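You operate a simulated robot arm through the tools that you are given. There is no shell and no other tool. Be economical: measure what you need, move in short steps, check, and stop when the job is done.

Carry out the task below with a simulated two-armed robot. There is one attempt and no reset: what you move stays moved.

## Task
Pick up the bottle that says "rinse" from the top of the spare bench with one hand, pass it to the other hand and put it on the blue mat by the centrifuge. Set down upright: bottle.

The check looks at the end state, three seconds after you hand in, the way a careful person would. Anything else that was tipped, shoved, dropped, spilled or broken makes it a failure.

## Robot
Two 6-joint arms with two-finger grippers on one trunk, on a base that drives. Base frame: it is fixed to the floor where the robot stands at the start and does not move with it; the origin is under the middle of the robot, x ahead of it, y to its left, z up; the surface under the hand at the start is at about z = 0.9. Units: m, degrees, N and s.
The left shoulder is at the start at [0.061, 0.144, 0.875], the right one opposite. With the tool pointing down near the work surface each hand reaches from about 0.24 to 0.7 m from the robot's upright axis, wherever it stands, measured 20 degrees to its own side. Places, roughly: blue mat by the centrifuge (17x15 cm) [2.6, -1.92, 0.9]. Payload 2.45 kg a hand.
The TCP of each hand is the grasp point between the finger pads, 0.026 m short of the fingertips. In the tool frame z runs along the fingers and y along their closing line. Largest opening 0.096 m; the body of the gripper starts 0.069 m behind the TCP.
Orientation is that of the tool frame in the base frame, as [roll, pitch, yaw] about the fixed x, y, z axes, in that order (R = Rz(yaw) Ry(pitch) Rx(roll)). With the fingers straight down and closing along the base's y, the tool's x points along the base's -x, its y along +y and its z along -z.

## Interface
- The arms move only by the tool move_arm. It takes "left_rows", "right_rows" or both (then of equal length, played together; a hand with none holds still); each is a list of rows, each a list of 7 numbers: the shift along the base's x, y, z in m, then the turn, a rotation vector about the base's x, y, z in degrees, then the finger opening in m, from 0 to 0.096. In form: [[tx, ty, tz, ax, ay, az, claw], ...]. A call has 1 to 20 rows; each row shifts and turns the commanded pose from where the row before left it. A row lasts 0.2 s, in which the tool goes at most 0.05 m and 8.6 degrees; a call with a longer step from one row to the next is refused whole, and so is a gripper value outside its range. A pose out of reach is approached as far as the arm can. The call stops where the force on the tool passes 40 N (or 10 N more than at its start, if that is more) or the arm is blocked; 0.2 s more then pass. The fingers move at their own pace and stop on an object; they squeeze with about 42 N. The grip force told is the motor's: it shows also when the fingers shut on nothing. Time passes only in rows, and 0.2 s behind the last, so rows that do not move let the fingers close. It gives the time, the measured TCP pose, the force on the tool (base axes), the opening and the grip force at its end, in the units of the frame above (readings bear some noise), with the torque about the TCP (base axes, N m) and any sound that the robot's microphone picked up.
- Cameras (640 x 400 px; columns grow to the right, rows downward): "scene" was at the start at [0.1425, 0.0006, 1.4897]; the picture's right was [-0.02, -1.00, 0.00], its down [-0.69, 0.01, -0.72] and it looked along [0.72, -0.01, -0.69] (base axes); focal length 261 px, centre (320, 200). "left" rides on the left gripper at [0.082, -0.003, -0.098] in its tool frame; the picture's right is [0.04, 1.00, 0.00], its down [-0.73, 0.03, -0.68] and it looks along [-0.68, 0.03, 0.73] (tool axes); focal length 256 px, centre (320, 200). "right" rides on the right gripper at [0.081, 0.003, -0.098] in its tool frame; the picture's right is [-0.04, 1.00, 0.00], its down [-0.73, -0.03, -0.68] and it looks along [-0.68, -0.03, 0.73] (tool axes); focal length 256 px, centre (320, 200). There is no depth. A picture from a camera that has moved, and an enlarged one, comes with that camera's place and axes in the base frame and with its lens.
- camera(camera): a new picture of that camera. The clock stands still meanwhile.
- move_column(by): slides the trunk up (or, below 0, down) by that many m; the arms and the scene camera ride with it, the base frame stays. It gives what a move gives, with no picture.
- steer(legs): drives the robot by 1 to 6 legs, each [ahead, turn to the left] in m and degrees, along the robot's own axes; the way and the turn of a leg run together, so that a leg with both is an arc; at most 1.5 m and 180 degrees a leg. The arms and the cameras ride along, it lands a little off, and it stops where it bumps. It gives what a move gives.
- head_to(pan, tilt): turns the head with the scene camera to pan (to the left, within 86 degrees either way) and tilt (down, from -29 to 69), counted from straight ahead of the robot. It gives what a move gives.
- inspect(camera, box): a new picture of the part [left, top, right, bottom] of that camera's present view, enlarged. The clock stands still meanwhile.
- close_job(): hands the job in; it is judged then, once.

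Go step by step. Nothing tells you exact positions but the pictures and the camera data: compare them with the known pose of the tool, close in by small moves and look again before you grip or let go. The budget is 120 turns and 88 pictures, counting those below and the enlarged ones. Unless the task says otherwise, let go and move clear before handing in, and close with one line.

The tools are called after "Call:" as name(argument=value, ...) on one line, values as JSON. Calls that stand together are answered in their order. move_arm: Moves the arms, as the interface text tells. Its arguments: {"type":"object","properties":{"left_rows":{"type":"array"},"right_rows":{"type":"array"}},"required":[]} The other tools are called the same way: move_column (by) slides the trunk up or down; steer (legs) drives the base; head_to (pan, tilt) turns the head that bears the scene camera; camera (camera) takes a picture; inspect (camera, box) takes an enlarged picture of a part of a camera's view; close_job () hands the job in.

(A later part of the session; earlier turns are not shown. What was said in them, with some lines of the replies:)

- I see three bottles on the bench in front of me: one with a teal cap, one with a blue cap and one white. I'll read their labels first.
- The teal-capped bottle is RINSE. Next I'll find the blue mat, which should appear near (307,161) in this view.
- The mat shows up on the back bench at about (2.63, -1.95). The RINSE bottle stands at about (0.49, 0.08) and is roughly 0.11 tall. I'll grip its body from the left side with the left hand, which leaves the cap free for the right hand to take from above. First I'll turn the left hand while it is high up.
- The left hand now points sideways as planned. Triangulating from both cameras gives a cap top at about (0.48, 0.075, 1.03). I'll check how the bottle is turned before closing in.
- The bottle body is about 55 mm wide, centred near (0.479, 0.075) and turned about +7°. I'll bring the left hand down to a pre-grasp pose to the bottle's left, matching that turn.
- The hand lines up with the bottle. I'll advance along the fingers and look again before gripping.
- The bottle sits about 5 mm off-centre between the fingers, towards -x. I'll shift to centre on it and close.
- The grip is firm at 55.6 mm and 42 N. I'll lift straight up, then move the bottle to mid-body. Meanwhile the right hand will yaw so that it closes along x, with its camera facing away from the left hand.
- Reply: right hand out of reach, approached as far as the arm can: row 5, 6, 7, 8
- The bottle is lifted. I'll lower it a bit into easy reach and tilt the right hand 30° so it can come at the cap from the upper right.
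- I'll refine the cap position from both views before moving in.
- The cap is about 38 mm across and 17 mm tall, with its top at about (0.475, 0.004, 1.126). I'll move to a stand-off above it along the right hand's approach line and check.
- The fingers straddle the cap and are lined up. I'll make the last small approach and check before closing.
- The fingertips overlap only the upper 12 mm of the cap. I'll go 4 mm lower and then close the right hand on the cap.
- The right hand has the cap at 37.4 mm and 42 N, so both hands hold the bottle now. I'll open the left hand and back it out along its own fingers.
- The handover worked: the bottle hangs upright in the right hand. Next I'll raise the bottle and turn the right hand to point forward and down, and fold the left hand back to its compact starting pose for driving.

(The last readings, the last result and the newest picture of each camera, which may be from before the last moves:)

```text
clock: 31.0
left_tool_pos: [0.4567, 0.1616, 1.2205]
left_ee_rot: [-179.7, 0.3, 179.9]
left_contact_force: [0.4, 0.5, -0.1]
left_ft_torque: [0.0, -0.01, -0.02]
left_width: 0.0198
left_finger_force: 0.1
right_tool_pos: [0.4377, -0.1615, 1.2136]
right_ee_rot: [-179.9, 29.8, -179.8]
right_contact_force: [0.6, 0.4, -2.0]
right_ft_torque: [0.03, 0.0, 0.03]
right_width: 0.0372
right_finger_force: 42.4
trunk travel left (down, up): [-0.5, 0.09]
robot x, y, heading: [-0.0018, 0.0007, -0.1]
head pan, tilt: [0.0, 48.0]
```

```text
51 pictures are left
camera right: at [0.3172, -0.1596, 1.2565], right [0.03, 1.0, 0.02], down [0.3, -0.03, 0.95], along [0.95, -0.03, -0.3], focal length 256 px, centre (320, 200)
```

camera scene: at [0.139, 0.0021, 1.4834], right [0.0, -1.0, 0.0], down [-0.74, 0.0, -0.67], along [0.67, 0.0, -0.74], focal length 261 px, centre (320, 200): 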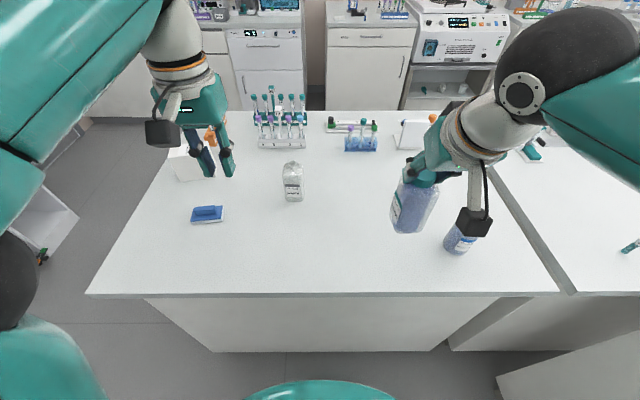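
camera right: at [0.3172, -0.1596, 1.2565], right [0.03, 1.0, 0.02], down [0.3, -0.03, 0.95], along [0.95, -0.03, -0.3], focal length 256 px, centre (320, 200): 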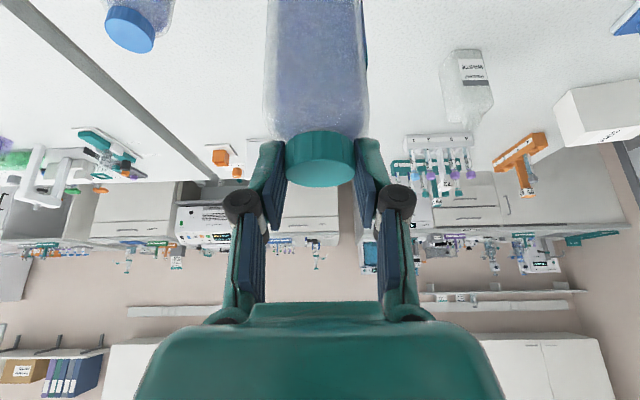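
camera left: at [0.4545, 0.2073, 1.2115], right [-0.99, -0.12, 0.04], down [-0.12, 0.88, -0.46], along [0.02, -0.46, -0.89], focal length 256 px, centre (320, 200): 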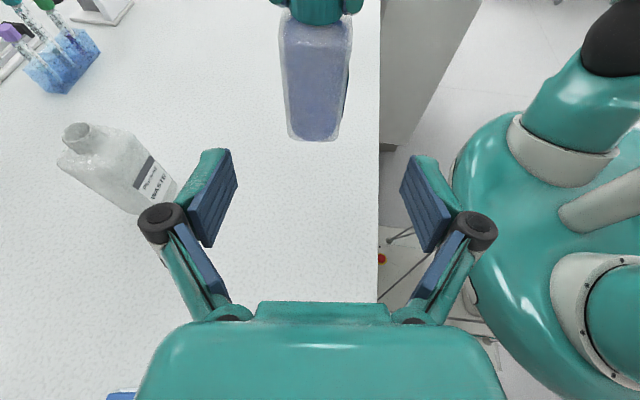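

Everything is stowed. I'll back away from the bench, turn right and look along the route around the right-hand tables.

Call:
steer(legs=[[-0.6, 0], [0, -90]])

Call:
head_to(pan=0, tilt=30)

Call:
camera(camera="scene")

Call:
head_to(pan=50, tilt=35)

Call:
camera(camera="scene")

```text
clock: 37.5
left_tool_pos: [-0.2594, -0.3611, 1.2221]
left_ee_rot: [-179.8, 0.3, 113.4]
left_contact_force: [-0.4, -1.3, -0.3]
left_ft_torque: [0.12, -0.04, -0.01]
left_width: 0.0199
left_finger_force: 0.0
right_tool_pos: [-0.5652, -0.4724, 1.2135]
right_ee_rot: [179.9, 29.9, 113.6]
right_contact_force: [-1.7, -0.5, -2.8]
right_ft_torque: [0.05, -0.07, 0.03]
right_width: 0.0368
right_finger_force: 42.3
trunk travel left (down, up): [-0.5, 0.09]
robot x, y, heading: [-0.5451, 0.0146, -68.4]
head pan, tilt: [0.0, 48.0]
stopped in leg 2: the robot was blocked; the commanded pose is now the measured one
```

```text
clock: 38.3
left_tool_pos: [-0.2574, -0.3591, 1.2217]
left_ee_rot: [-179.7, 0.3, 113.3]
left_contact_force: [-0.5, 0.6, 0.0]
left_ft_torque: [0.04, 0.0, 0.0]
left_width: 0.02
left_finger_force: 0.0
right_tool_pos: [-0.5628, -0.4704, 1.2149]
right_ee_rot: [-179.9, 29.9, 113.7]
right_contact_force: [-0.9, 0.2, -2.9]
right_ft_torque: [-0.01, 0.02, -0.02]
right_width: 0.0369
right_finger_force: 41.8
trunk travel left (down, up): [-0.5, 0.09]
robot x, y, heading: [-0.5448, 0.0127, -68.0]
head pan, tilt: [0.0, 30.0]
```

```text
50 pictures are left
camera scene: at [-0.4927, -0.1256, 1.5102], right [-0.93, -0.37, 0.0], down [-0.18, 0.47, -0.87], along [0.32, -0.8, -0.5], focal length 261 px, centre (320, 200)
```

scene: 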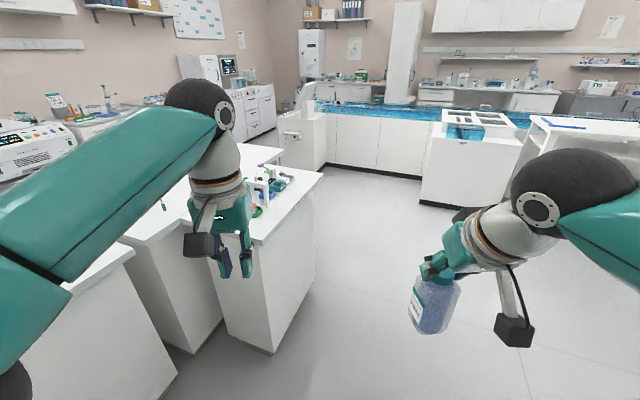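

```text
clock: 39.5
left_tool_pos: [-0.2573, -0.3605, 1.2233]
left_ee_rot: [-179.6, 0.3, 113.5]
left_contact_force: [-0.7, -0.1, 0.2]
left_ft_torque: [0.01, 0.02, 0.02]
left_width: 0.0198
left_finger_force: 0.1
right_tool_pos: [-0.5623, -0.4716, 1.2148]
right_ee_rot: [-179.9, 30.1, 113.6]
right_contact_force: [-0.3, 0.0, -2.6]
right_ft_torque: [0.05, 0.02, 0.02]
right_width: 0.0372
right_finger_force: 42.0
trunk travel left (down, up): [-0.5, 0.09]
robot x, y, heading: [-0.5456, 0.0122, -68.1]
head pan, tilt: [50.0, 35.0]
```

```text
49 pictures are left
camera scene: at [-0.4422, -0.0691, 1.5025], right [-0.32, -0.95, 0.0], down [-0.54, 0.18, -0.82], along [0.78, -0.26, -0.57], focal length 261 px, centre (320, 200)
```

scene: 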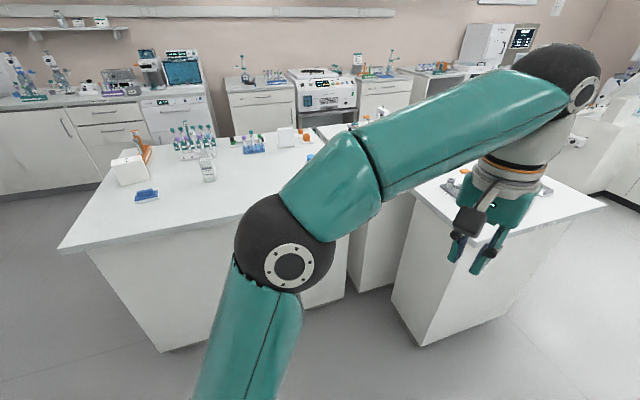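

The turn was blocked at -68°. I can't see any contact ahead, so I'll look to the rear-right for what it touched.

Call:
head_to(pan=-86, tilt=45)

Call:
camera(camera="scene")

Call:
head_to(pan=86, tilt=60)

Call:
camera(camera="scene")

```text
clock: 41.7
left_tool_pos: [-0.2568, -0.3592, 1.2219]
left_ee_rot: [-179.7, 0.4, 113.4]
left_contact_force: [-0.1, 0.3, 0.6]
left_ft_torque: [0.0, 0.0, 0.0]
left_width: 0.0201
left_finger_force: 0.0
right_tool_pos: [-0.5621, -0.4709, 1.2134]
right_ee_rot: [-179.9, 30.1, 113.7]
right_contact_force: [0.3, -0.6, -2.3]
right_ft_torque: [0.02, -0.03, -0.03]
right_width: 0.0372
right_finger_force: 41.6
trunk travel left (down, up): [-0.5, 0.09]
robot x, y, heading: [-0.5475, 0.0142, -68.5]
head pan, tilt: [-85.9, 45.0]
```

```text
48 pictures are left
camera scene: at [-0.599, -0.0767, 1.4877], right [-0.43, 0.9, 0.0], down [0.64, 0.31, -0.71], along [-0.64, -0.31, -0.71], focal length 261 px, centre (320, 200)
```

scene: 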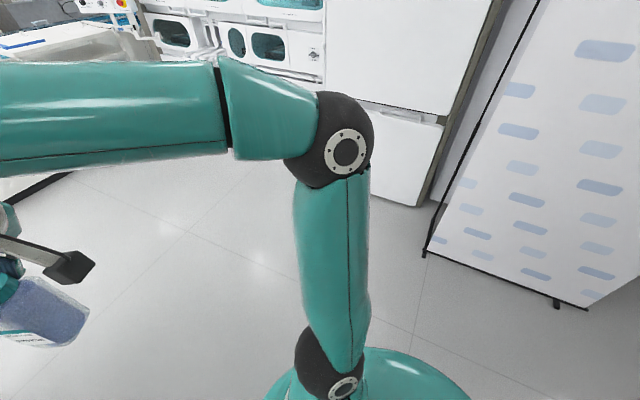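

```text
clock: 44.3
left_tool_pos: [-0.2584, -0.3587, 1.2217]
left_ee_rot: [-179.7, 0.4, 113.4]
left_contact_force: [-0.5, 0.9, -1.2]
left_ft_torque: [-0.01, -0.04, -0.02]
left_width: 0.02
left_finger_force: 0.0
right_tool_pos: [-0.5627, -0.4712, 1.215]
right_ee_rot: [-179.9, 30.0, 113.7]
right_contact_force: [-0.1, -0.3, -2.9]
right_ft_torque: [0.0, -0.01, 0.02]
right_width: 0.0369
right_finger_force: 42.2
trunk travel left (down, up): [-0.5, 0.09]
robot x, y, heading: [-0.5478, 0.017, -68.6]
head pan, tilt: [85.9, 60.0]
```

```text
47 pictures are left
camera scene: at [-0.4623, -0.0212, 1.4682], right [0.3, -0.95, 0.0], down [-0.83, -0.26, -0.5], along [0.48, 0.15, -0.87], focal length 261 px, centre (320, 200)
```

scene: 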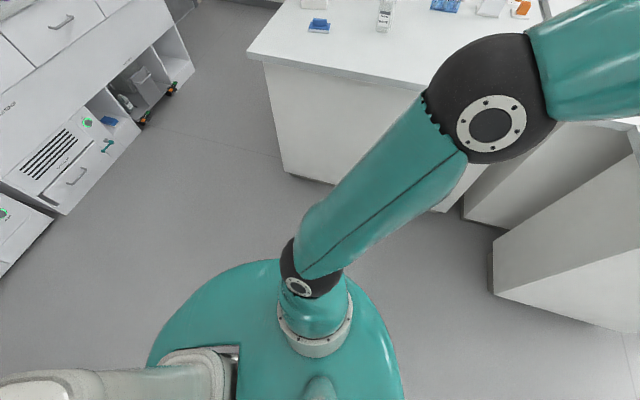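

The sides and front are clear, so it must be something behind the base. I'll go forward a little, turn right in a small step and see.

Call:
steer(legs=[[0.2, 0], [0, -20]])

```text
clock: 47.1
left_tool_pos: [-0.3311, -0.6176, 1.2225]
left_ee_rot: [-179.7, 0.4, 93.5]
left_contact_force: [0.4, 0.3, 0.4]
left_ft_torque: [0.0, 0.0, 0.02]
left_width: 0.0198
left_finger_force: 0.0
right_tool_pos: [-0.6558, -0.6192, 1.2147]
right_ee_rot: [-179.9, 30.0, 93.7]
right_contact_force: [0.7, 0.1, -2.7]
right_ft_torque: [-0.01, -0.03, -0.04]
right_width: 0.0371
right_finger_force: 42.0
trunk travel left (down, up): [-0.5, 0.09]
robot x, y, heading: [-0.4612, -0.1699, -88.5]
head pan, tilt: [85.9, 60.0]
```

That worked. I'll glance back to see what was touched and make sure it's undisturbed.

Call:
head_to(pan=-86, tilt=35)

Call:
camera(camera="scene")

Call:
head_to(pan=0, tilt=35)

Call:
camera(camera="scene")

```text
clock: 49.7
left_tool_pos: [-0.3304, -0.6177, 1.2223]
left_ee_rot: [-179.7, 0.4, 93.4]
left_contact_force: [-0.6, 0.1, -0.6]
left_ft_torque: [-0.02, -0.02, -0.02]
left_width: 0.0199
left_finger_force: 0.1
right_tool_pos: [-0.6553, -0.6181, 1.2143]
right_ee_rot: [-179.9, 30.0, 93.7]
right_contact_force: [-0.8, 0.2, -1.1]
right_ft_torque: [0.02, 0.01, 0.0]
right_width: 0.037
right_finger_force: 42.0
trunk travel left (down, up): [-0.5, 0.09]
robot x, y, heading: [-0.4569, -0.1699, -88.1]
head pan, tilt: [-85.9, 35.0]
```

```text
46 pictures are left
camera scene: at [-0.549, -0.236, 1.5025], right [-0.1, 0.99, 0.0], down [0.57, 0.06, -0.82], along [-0.81, -0.08, -0.57], focal length 261 px, centre (320, 200)
```

scene: 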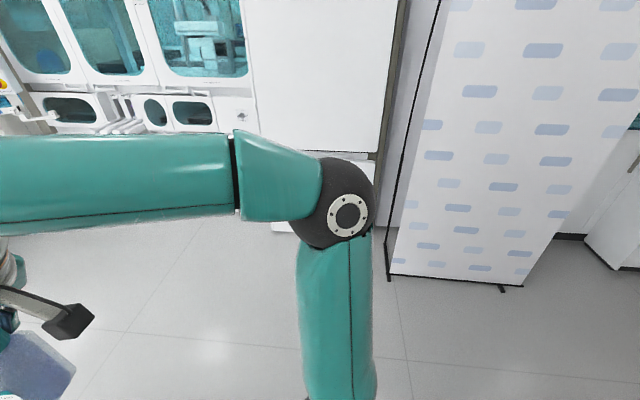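

```text
clock: 51.3
left_tool_pos: [-0.3311, -0.6181, 1.2229]
left_ee_rot: [-179.7, 0.4, 93.4]
left_contact_force: [0.7, 0.0, -0.8]
left_ft_torque: [0.0, 0.0, -0.02]
left_width: 0.02
left_finger_force: 0.1
right_tool_pos: [-0.6554, -0.6197, 1.2142]
right_ee_rot: [-179.9, 30.0, 93.7]
right_contact_force: [-0.5, 0.2, -2.4]
right_ft_torque: [0.0, 0.0, -0.03]
right_width: 0.0369
right_finger_force: 41.9
trunk travel left (down, up): [-0.5, 0.09]
robot x, y, heading: [-0.4622, -0.1663, -88.5]
head pan, tilt: [0.0, 35.0]
```

```text
45 pictures are left
camera scene: at [-0.4589, -0.3152, 1.5025], right [-1.0, -0.03, 0.0], down [-0.02, 0.57, -0.82], along [0.02, -0.82, -0.57], focal length 261 px, centre (320, 200)
```

scene: 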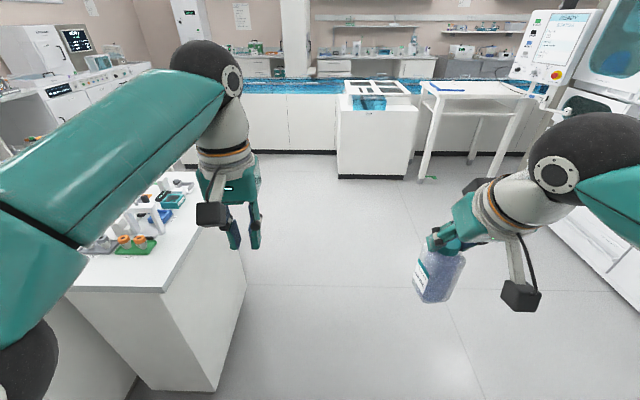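

Everything looks undisturbed and the lane ahead is open. I'll drive forward keeping clear of the near table, then turn diagonally around its corner.

Call:
steer(legs=[[0, -8], [0.8, 0], [0, 5], [0.6, 0]])

Call:
steer(legs=[[0, 58]])

Call:
camera(camera="scene")

```text
clock: 59.8
left_tool_pos: [-0.4476, -2.0178, 1.2221]
left_ee_rot: [-179.6, 0.2, 91.4]
left_contact_force: [1.1, 0.6, 0.1]
left_ft_torque: [0.04, 0.0, 0.04]
left_width: 0.0198
left_finger_force: 0.1
right_tool_pos: [-0.7717, -2.0067, 1.2136]
right_ee_rot: [-180.0, 30.0, 91.8]
right_contact_force: [-0.1, -0.3, -3.1]
right_ft_torque: [0.01, -0.01, 0.01]
right_width: 0.0371
right_finger_force: 42.3
trunk travel left (down, up): [-0.5, 0.09]
robot x, y, heading: [-0.5632, -1.5571, -90.1]
head pan, tilt: [0.0, 35.0]
```

```text
clock: 63.1
left_tool_pos: [-0.1162, -1.7109, 1.2233]
left_ee_rot: [-179.7, 0.3, 148.6]
left_contact_force: [-0.2, 1.2, -0.6]
left_ft_torque: [0.0, -0.01, 0.0]
left_width: 0.0201
left_finger_force: 0.1
right_tool_pos: [-0.3023, -1.9783, 1.2148]
right_ee_rot: [180.0, 29.8, 148.9]
right_contact_force: [-0.1, -0.4, -2.2]
right_ft_torque: [-0.01, 0.0, 0.01]
right_width: 0.0369
right_finger_force: 41.3
trunk travel left (down, up): [-0.5, 0.09]
robot x, y, heading: [-0.582, -1.5947, -33.5]
head pan, tilt: [0.0, 35.0]
```

```text
44 pictures are left
camera scene: at [-0.4579, -1.6735, 1.5024], right [-0.55, -0.83, 0.0], down [-0.48, 0.32, -0.82], along [0.68, -0.45, -0.57], focal length 261 px, centre (320, 200)
```

scene: 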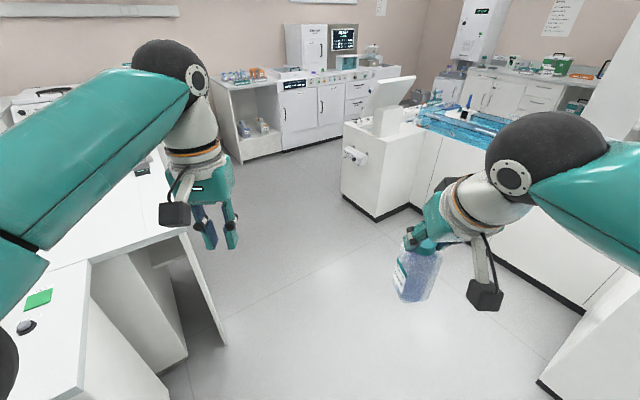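

The route matches my estimate. I'll go diagonally past the table corner, straighten up and continue toward the back bench.

Call:
steer(legs=[[1.3, 0], [0, 38], [0.8, 0]])

Call:
camera(camera="scene")

```text
clock: 75.7
left_tool_pos: [1.7489, -2.0916, 1.224]
left_ee_rot: [-179.8, 0.3, -174.5]
left_contact_force: [0.6, 0.3, -0.6]
left_ft_torque: [0.0, 0.02, -0.04]
left_width: 0.02
left_finger_force: 0.0
right_tool_pos: [1.7603, -2.4166, 1.2146]
right_ee_rot: [-179.9, 29.9, -174.3]
right_contact_force: [-0.7, 0.5, -2.9]
right_ft_torque: [-0.01, 0.03, 0.0]
right_width: 0.0368
right_finger_force: 42.5
trunk travel left (down, up): [-0.5, 0.09]
robot x, y, heading: [1.3047, -2.2736, 3.4]
head pan, tilt: [0.0, 35.0]
```

```text
43 pictures are left
camera scene: at [1.4531, -2.2629, 1.5024], right [0.06, -1.0, 0.0], down [-0.57, -0.03, -0.82], along [0.82, 0.05, -0.57], focal length 261 px, centre (320, 200)
```

scene: 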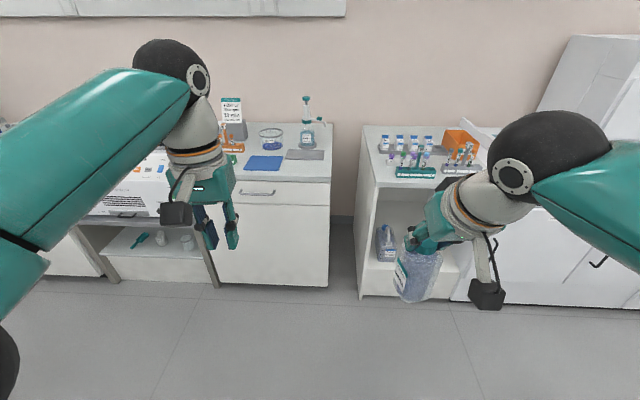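

I can see the blue mat at about (2.63, -1.91), with a basin behind it, a rack to its left and a grey mat to its right. I'll drive to about (1.73, -1.72), face the bench and look again before the last approach.

Call:
steer(legs=[[0, 49], [0.7, 0], [0, -52]])

Call:
head_to(pan=0, tilt=40)

Call:
camera(camera="scene")

```text
clock: 84.7
left_tool_pos: [2.1848, -1.5598, 1.2246]
left_ee_rot: [-179.6, 0.2, -177.8]
left_contact_force: [0.4, -0.2, 0.5]
left_ft_torque: [0.02, -0.01, -0.01]
left_width: 0.0202
left_finger_force: 0.1
right_tool_pos: [2.1805, -1.8861, 1.2176]
right_ee_rot: [-179.9, 29.8, -177.4]
right_contact_force: [0.0, -1.2, -3.7]
right_ft_torque: [0.03, 0.01, -0.02]
right_width: 0.0368
right_finger_force: 41.6
trunk travel left (down, up): [-0.5, 0.09]
robot x, y, heading: [1.7285, -1.6811, 0.5]
head pan, tilt: [0.0, 35.0]
```

```text
clock: 85.4
left_tool_pos: [2.1848, -1.5597, 1.2238]
left_ee_rot: [-179.8, 0.4, -177.7]
left_contact_force: [0.0, -0.6, 0.3]
left_ft_torque: [0.04, 0.01, 0.01]
left_width: 0.0199
left_finger_force: 0.1
right_tool_pos: [2.1799, -1.8853, 1.216]
right_ee_rot: [-180.0, 29.9, -177.4]
right_contact_force: [0.5, 0.7, -2.6]
right_ft_torque: [0.0, 0.02, 0.0]
right_width: 0.037
right_finger_force: 42.1
trunk travel left (down, up): [-0.5, 0.09]
robot x, y, heading: [1.7322, -1.6854, 0.7]
head pan, tilt: [0.0, 40.0]
```

```text
42 pictures are left
camera scene: at [1.8774, -1.6837, 1.4949], right [0.01, -1.0, 0.0], down [-0.64, 0.0, -0.77], along [0.77, 0.01, -0.64], focal length 261 px, centre (320, 200)
```

scene: 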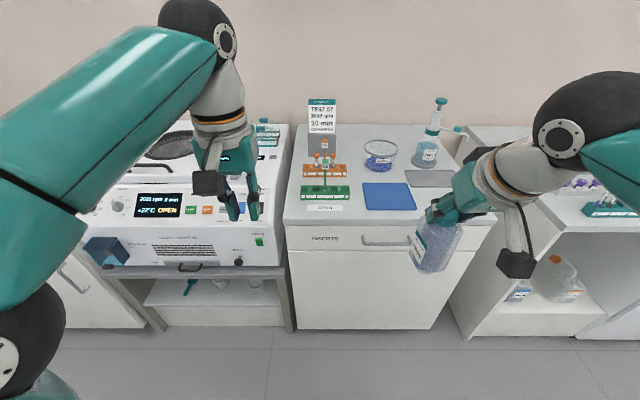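

The mat spans x from 2.545 to 2.695 and y from -2.01 to -1.84, and the bench front is at x ≈ 2.48. I'll pull the left hand back so it stays clear of the centrifuge, then drive forward.

Call:
move_arm(left_rows=[[-0.03, 0, 0, 0, 0, 0, 0.02], [-0.03, 0, 0, 0, 0, 0, 0.02], [-0.03, 0, 0, 0, 0, 0, 0.02], [-0.03, 0, 0, 0, 0, 0, 0.02], [-0.03, 0, 0, 0, 0, 0, 0.02]])

Call:
steer(legs=[[0.31, 0]])

Call:
head_to(pan=-10, tilt=48)

Call:
camera(camera="scene")

Call:
camera(camera="right")

```text
clock: 86.6
left_tool_pos: [2.0353, -1.5593, 1.2243]
left_ee_rot: [-179.6, 0.3, -177.7]
left_contact_force: [0.1, 0.3, -0.2]
left_ft_torque: [0.0, -0.07, -0.02]
left_width: 0.0201
left_finger_force: 0.1
right_tool_pos: [2.178, -1.8845, 1.2173]
right_ee_rot: [-180.0, 30.0, -177.4]
right_contact_force: [0.7, -0.3, -2.4]
right_ft_torque: [0.02, 0.03, 0.01]
right_width: 0.037
right_finger_force: 42.1
trunk travel left (down, up): [-0.5, 0.09]
robot x, y, heading: [1.7288, -1.6814, 0.4]
head pan, tilt: [0.0, 40.0]
```

```text
clock: 88.6
left_tool_pos: [2.3348, -1.5557, 1.2238]
left_ee_rot: [-179.7, 0.3, -177.5]
left_contact_force: [-0.1, -1.0, 0.1]
left_ft_torque: [0.03, 0.04, 0.03]
left_width: 0.0201
left_finger_force: 0.0
right_tool_pos: [2.476, -1.8807, 1.2166]
right_ee_rot: [-179.9, 29.8, -177.3]
right_contact_force: [1.0, -0.4, -2.6]
right_ft_torque: [0.02, 0.05, -0.02]
right_width: 0.0371
right_finger_force: 42.3
trunk travel left (down, up): [-0.5, 0.09]
robot x, y, heading: [2.0294, -1.6782, 0.4]
head pan, tilt: [0.0, 40.0]
```

```text
clock: 89.3
left_tool_pos: [2.3324, -1.5544, 1.2259]
left_ee_rot: [-179.8, 0.4, -177.6]
left_contact_force: [-0.2, -0.5, 0.1]
left_ft_torque: [0.0, -0.02, -0.03]
left_width: 0.02
left_finger_force: 0.1
right_tool_pos: [2.4757, -1.8823, 1.2178]
right_ee_rot: [-179.9, 29.9, -177.3]
right_contact_force: [0.0, 0.5, -2.4]
right_ft_torque: [0.01, 0.03, -0.02]
right_width: 0.037
right_finger_force: 42.0
trunk travel left (down, up): [-0.5, 0.09]
robot x, y, heading: [2.029, -1.6834, 0.8]
head pan, tilt: [-10.0, 48.0]
```

```text
41 pictures are left
camera scene: at [2.1658, -1.6929, 1.4835], right [-0.16, -0.99, 0.0], down [-0.73, 0.12, -0.67], along [0.66, -0.11, -0.74], focal length 261 px, centre (320, 200)
```

scene: 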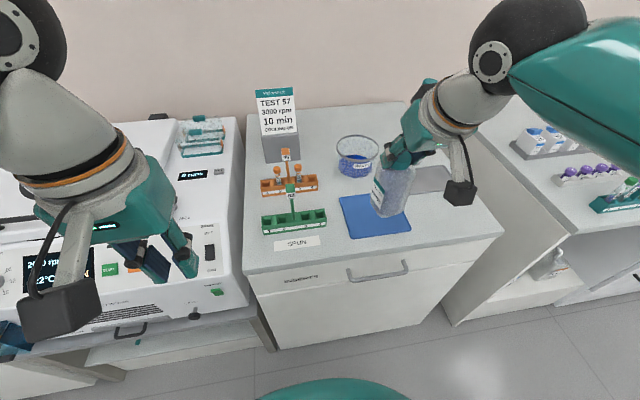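

```text
40 pictures are left
camera right: at [2.3551, -1.8838, 1.2601], right [-0.01, 1.0, 0.02], down [0.3, -0.01, 0.95], along [0.95, 0.02, -0.3], focal length 256 px, centre (320, 200)
```

right: 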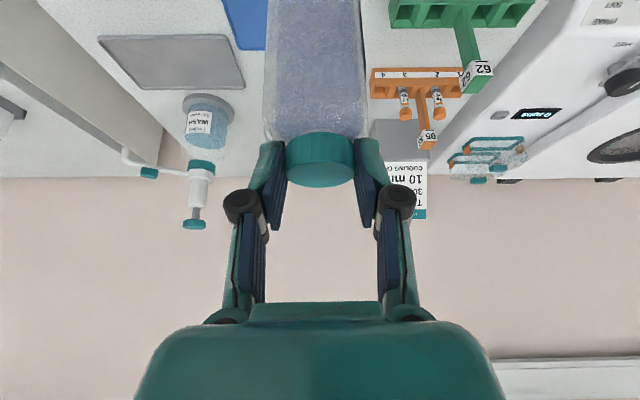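

The mat's centre is at about (2.61, -1.924). I'll move the bottle over it and lower to a few centimetres above, then look.

Call:
move_arm(right_rows=[[0.021, -0.007, 0, 0, 0, 0, 0.02], [0.021, -0.007, 0, 0, 0, 0, 0.02], [0.021, -0.007, 0, 0, 0, 0, 0.02], [0.021, -0.007, 0, 0, 0, 0, 0.02], [0.021, -0.007, 0, 0, 0, 0, 0.02], [0.02, -0.007, 0, 0, 0, 0, 0.02], [0, 0, -0.03, 0, 0, 0, 0.02], [0, 0, -0.03, 0, 0, 0, 0.02], [0, 0, -0.03, 0, 0, 0, 0.02], [0, 0, -0.03, 0, 0, 0, 0.02], [0, 0, -0.02, 0, 0, 0, 0.02]])

Call:
camera(camera="scene")

Call:
camera(camera="right")

```text
clock: 91.7
left_tool_pos: [2.3327, -1.5553, 1.2248]
left_ee_rot: [-179.6, 0.4, -177.5]
left_contact_force: [-0.7, 1.2, -0.7]
left_ft_torque: [0.0, 0.01, -0.03]
left_width: 0.0201
left_finger_force: 0.1
right_tool_pos: [2.6016, -1.925, 1.0763]
right_ee_rot: [-179.8, 29.9, -177.5]
right_contact_force: [-0.4, 0.0, -1.3]
right_ft_torque: [0.02, -0.01, 0.03]
right_width: 0.0372
right_finger_force: 41.8
trunk travel left (down, up): [-0.5, 0.09]
robot x, y, heading: [2.0298, -1.6819, 0.8]
head pan, tilt: [-10.0, 48.0]
```

```text
39 pictures are left
camera scene: at [2.1665, -1.693, 1.4835], right [-0.16, -0.99, 0.0], down [-0.73, 0.12, -0.67], along [0.66, -0.11, -0.74], focal length 261 px, centre (320, 200)
```

scene: 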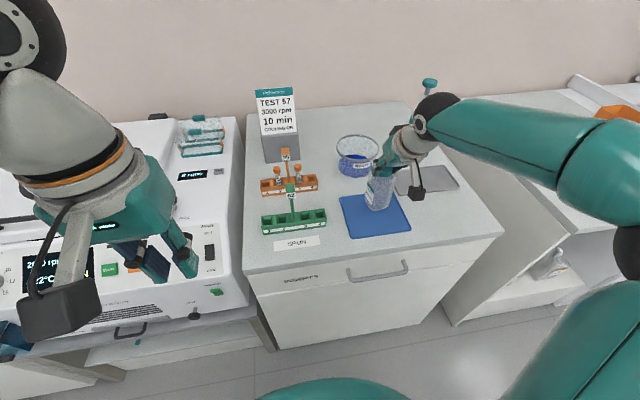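

```text
38 pictures are left
camera right: at [2.4821, -1.9272, 1.1199], right [-0.01, 1.0, 0.02], down [0.3, -0.01, 0.95], along [0.95, 0.02, -0.3], focal length 256 px, centre (320, 200)
```

right: 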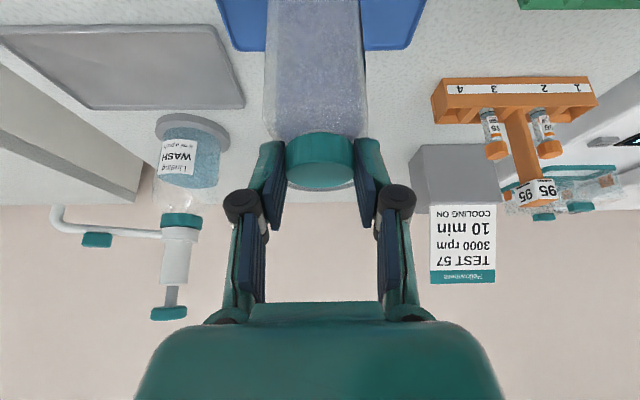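

Call:
inspect(camera="scene", box=[320, 140, 440, 250])

```text
3.64 times, centred on (380, 195) of scene
camera zoom: at [2.1665, -1.693, 1.4835], right [-0.16, -0.99, 0.0], down [-0.73, 0.12, -0.67], along [0.66, -0.11, -0.74], focal length 950 px, centre (102, 218)
```

zoom: 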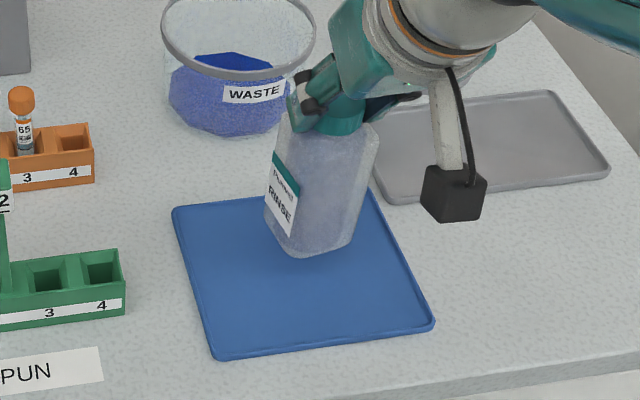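

The bottle is over the mat, about 15 mm towards its back. I'll correct that and lower to about 1 cm above, then settle gently.

Call:
move_arm(right_rows=[[-0.008, 0.002, -0.008, 0, 0, 0, 0.02], [-0.007, 0.002, -0.008, 0, 0, 0, 0.02], [0, 0, -0.008, 0, 0, 0, 0.02], [0, 0, -0.003, 0, 0, 0, 0.02]])

Call:
inspect(camera="scene", box=[320, 140, 440, 250])

```text
clock: 92.7
left_tool_pos: [2.3316, -1.5557, 1.2251]
left_ee_rot: [-179.7, 0.3, -177.5]
left_contact_force: [0.1, 0.3, 1.2]
left_ft_torque: [0.02, 0.04, 0.0]
left_width: 0.0201
left_finger_force: 0.2
right_tool_pos: [2.5833, -1.9188, 1.051]
right_ee_rot: [-179.9, 30.0, -177.3]
right_contact_force: [-0.5, 0.0, -1.9]
right_ft_torque: [-0.02, 0.01, 0.0]
right_width: 0.0369
right_finger_force: 42.1
trunk travel left (down, up): [-0.5, 0.09]
robot x, y, heading: [2.0291, -1.6831, 0.8]
head pan, tilt: [-10.0, 48.0]
```

```text
3.64 times, centred on (380, 195) of scene
camera zoom: at [2.1662, -1.693, 1.4835], right [-0.16, -0.99, 0.0], down [-0.73, 0.12, -0.67], along [0.66, -0.11, -0.74], focal length 950 px, centre (102, 218)
```

zoom: 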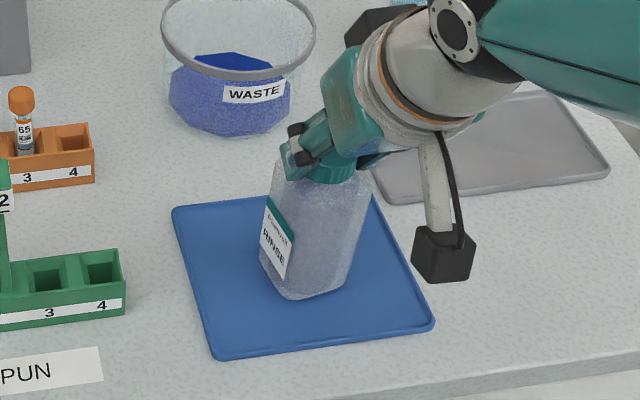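

The bottle is centred. Now I'll lower it in small steps, watching the force.

Call:
move_arm(right_rows=[[0, 0, -0.003, 0, 0, 0, 0.02], [0, 0, -0.002, 0, 0, 0, 0.02]])

Call:
move_arm(right_rows=[[0, 0, -0.0015, 0, 0, 0, 0.02], [0, 0, 0, 0, 0, 0, 0.02]])

Call:
move_arm(right_rows=[[0, 0, -0.0015, 0, 0, 0, 0.02], [0, 0, 0, 0, 0, 0, 0.02]])

```text
clock: 93.3
left_tool_pos: [2.3327, -1.5566, 1.2249]
left_ee_rot: [-179.7, 0.4, -177.6]
left_contact_force: [-0.8, 0.4, 0.1]
left_ft_torque: [-0.03, 0.0, -0.03]
left_width: 0.0198
left_finger_force: 0.1
right_tool_pos: [2.5848, -1.9201, 1.0445]
right_ee_rot: [-179.9, 30.0, -177.4]
right_contact_force: [0.5, 0.9, -1.9]
right_ft_torque: [0.02, 0.03, 0.01]
right_width: 0.0369
right_finger_force: 41.9
trunk travel left (down, up): [-0.5, 0.09]
robot x, y, heading: [2.0257, -1.6822, 0.6]
head pan, tilt: [-10.0, 48.0]
```

```text
clock: 93.9
left_tool_pos: [2.3321, -1.556, 1.2246]
left_ee_rot: [-179.7, 0.4, -177.6]
left_contact_force: [0.4, -0.4, 0.7]
left_ft_torque: [0.02, 0.03, -0.02]
left_width: 0.0199
left_finger_force: 0.0
right_tool_pos: [2.5854, -1.9201, 1.0456]
right_ee_rot: [-179.8, 30.1, -177.4]
right_contact_force: [-1.1, 0.1, 5.4]
right_ft_torque: [0.09, -0.01, -0.02]
right_width: 0.0368
right_finger_force: 42.3
trunk travel left (down, up): [-0.5, 0.09]
robot x, y, heading: [2.031, -1.6805, 0.8]
head pan, tilt: [-10.0, 48.0]
```

```text
clock: 94.5
left_tool_pos: [2.3304, -1.5538, 1.2262]
left_ee_rot: [-179.8, 0.4, -177.5]
left_contact_force: [-0.1, 0.1, 0.8]
left_ft_torque: [-0.03, 0.0, 0.0]
left_width: 0.0199
left_finger_force: 0.1
right_tool_pos: [2.5849, -1.92, 1.0446]
right_ee_rot: [-179.8, 30.2, -177.3]
right_contact_force: [-2.3, -1.2, 14.8]
right_ft_torque: [0.21, 0.27, 0.04]
right_width: 0.037
right_finger_force: 42.3
trunk travel left (down, up): [-0.5, 0.09]
robot x, y, heading: [2.0296, -1.68, 0.6]
head pan, tilt: [-10.0, 48.0]
```

The bottle has touched down. I'll ease off 1.5 mm, check that it stands flat, and then open.

Call:
move_arm(right_rows=[[0, 0, 0.0015, 0, 0, 0, 0.02], [0, 0, 0, 0, 0, 0, 0.02], [0, 0, 0, 0, 0, 0, 0.042], [0, 0, 0, 0, 0, 0, 0.055], [0, 0, 0, 0, 0, 0, 0.07], [0, 0, 0, 0, 0, 0, 0.07]])

Call:
camera(camera="right")

Call:
inspect(camera="scene", box=[320, 140, 440, 250])

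```text
clock: 95.9
left_tool_pos: [2.3326, -1.5545, 1.2252]
left_ee_rot: [-179.6, 0.4, -177.5]
left_contact_force: [-0.3, 0.4, -0.5]
left_ft_torque: [-0.01, 0.02, 0.03]
left_width: 0.02
left_finger_force: 0.0
right_tool_pos: [2.5875, -1.92, 1.0447]
right_ee_rot: [-179.9, 30.0, -177.2]
right_contact_force: [-0.3, 0.7, -0.3]
right_ft_torque: [-0.03, -0.02, 0.0]
right_width: 0.0701
right_finger_force: 0.0
trunk travel left (down, up): [-0.5, 0.09]
robot x, y, heading: [2.0296, -1.6831, 0.6]
head pan, tilt: [-10.0, 48.0]
```

```text
35 pictures are left
camera right: at [2.466, -1.922, 1.0872], right [-0.01, 1.0, 0.02], down [0.3, -0.01, 0.95], along [0.95, 0.02, -0.3], focal length 256 px, centre (320, 200)
```

right: 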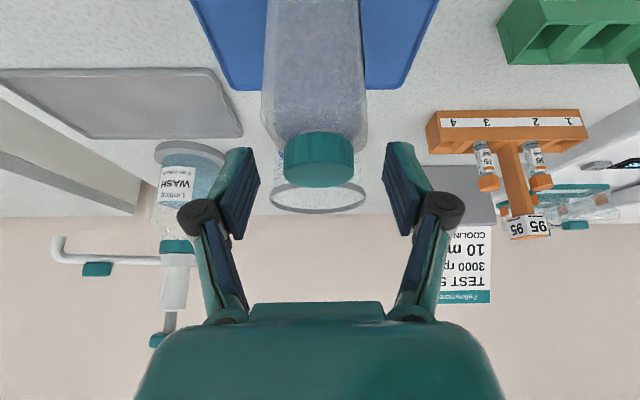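

```text
3.64 times, centred on (380, 195) of scene
camera zoom: at [2.1661, -1.6929, 1.4835], right [-0.16, -0.99, 0.0], down [-0.73, 0.12, -0.67], along [0.66, -0.11, -0.74], focal length 950 px, centre (102, 218)
```

zoom: 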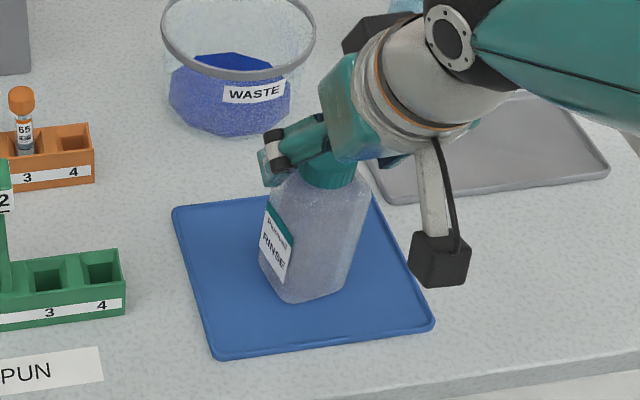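

The bottle is released and standing upright. I'll withdraw the right hand along its axis and then up and back.

Call:
move_arm(right_rows=[[-0.008, 0, 0.014, 0, 0, 0, 0.07], [-0.012, 0, 0.021, 0, 0, 0, 0.07], [-0.015, 0, 0.026, 0, 0, 0, 0.07], [-0.015, 0, 0.026, 0, 0, 0, 0.07], [-0.015, 0, 0.026, 0, 0, 0, 0.07], [-0.015, 0, 0.026, 0, 0, 0, 0.07], [-0.03, 0, 0.015, 0, 0, 0, 0.07], [-0.03, 0, 0.01, 0, 0, 0, 0.07]])

Call:
camera(camera="scene")

Call:
inspect(camera="scene", box=[320, 140, 440, 250])

```text
clock: 97.7
left_tool_pos: [2.3316, -1.5542, 1.2259]
left_ee_rot: [-179.7, 0.3, -177.6]
left_contact_force: [-0.1, 0.6, 0.3]
left_ft_torque: [-0.01, -0.04, -0.02]
left_width: 0.0203
left_finger_force: 0.0
right_tool_pos: [2.4422, -1.9192, 1.2081]
right_ee_rot: [-179.9, 30.0, -177.3]
right_contact_force: [-0.9, 0.2, 0.4]
right_ft_torque: [-0.02, -0.02, 0.01]
right_width: 0.07
right_finger_force: 0.0
trunk travel left (down, up): [-0.5, 0.09]
robot x, y, heading: [2.0302, -1.6815, 0.5]
head pan, tilt: [-10.0, 48.0]
```

```text
33 pictures are left
camera scene: at [2.165, -1.6931, 1.4836], right [-0.16, -0.99, 0.0], down [-0.73, 0.12, -0.67], along [0.66, -0.11, -0.74], focal length 261 px, centre (320, 200)
```

scene: 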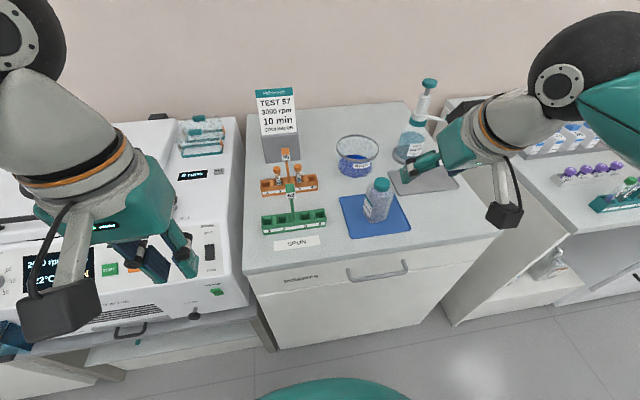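

```text
3.64 times, centred on (380, 195) of scene
camera zoom: at [2.165, -1.6931, 1.4836], right [-0.16, -0.99, 0.0], down [-0.73, 0.12, -0.67], along [0.66, -0.11, -0.74], focal length 950 px, centre (102, 218)
```

zoom: 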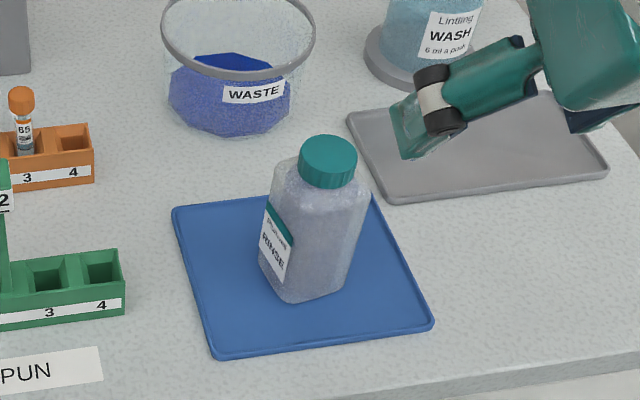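

The RINSE bottle stands upright on the blue mat, both hands are clear, and the things around it are untouched. I'm handing in.

Call:
close_job()

```text
The job is handed in.
```

I picked the RINSE bottle off the spare bench with the left hand, passed it to the right hand and set it upright in the middle of the blue mat by the centrifuge. Nothing in the pictures was tipped or moved. The base was blocked once while I was turning to drive away from the spare bench, and I couldn't see what it touched. The look back I took, which didn't cover everything behind the robot, showed nothing disturbed.
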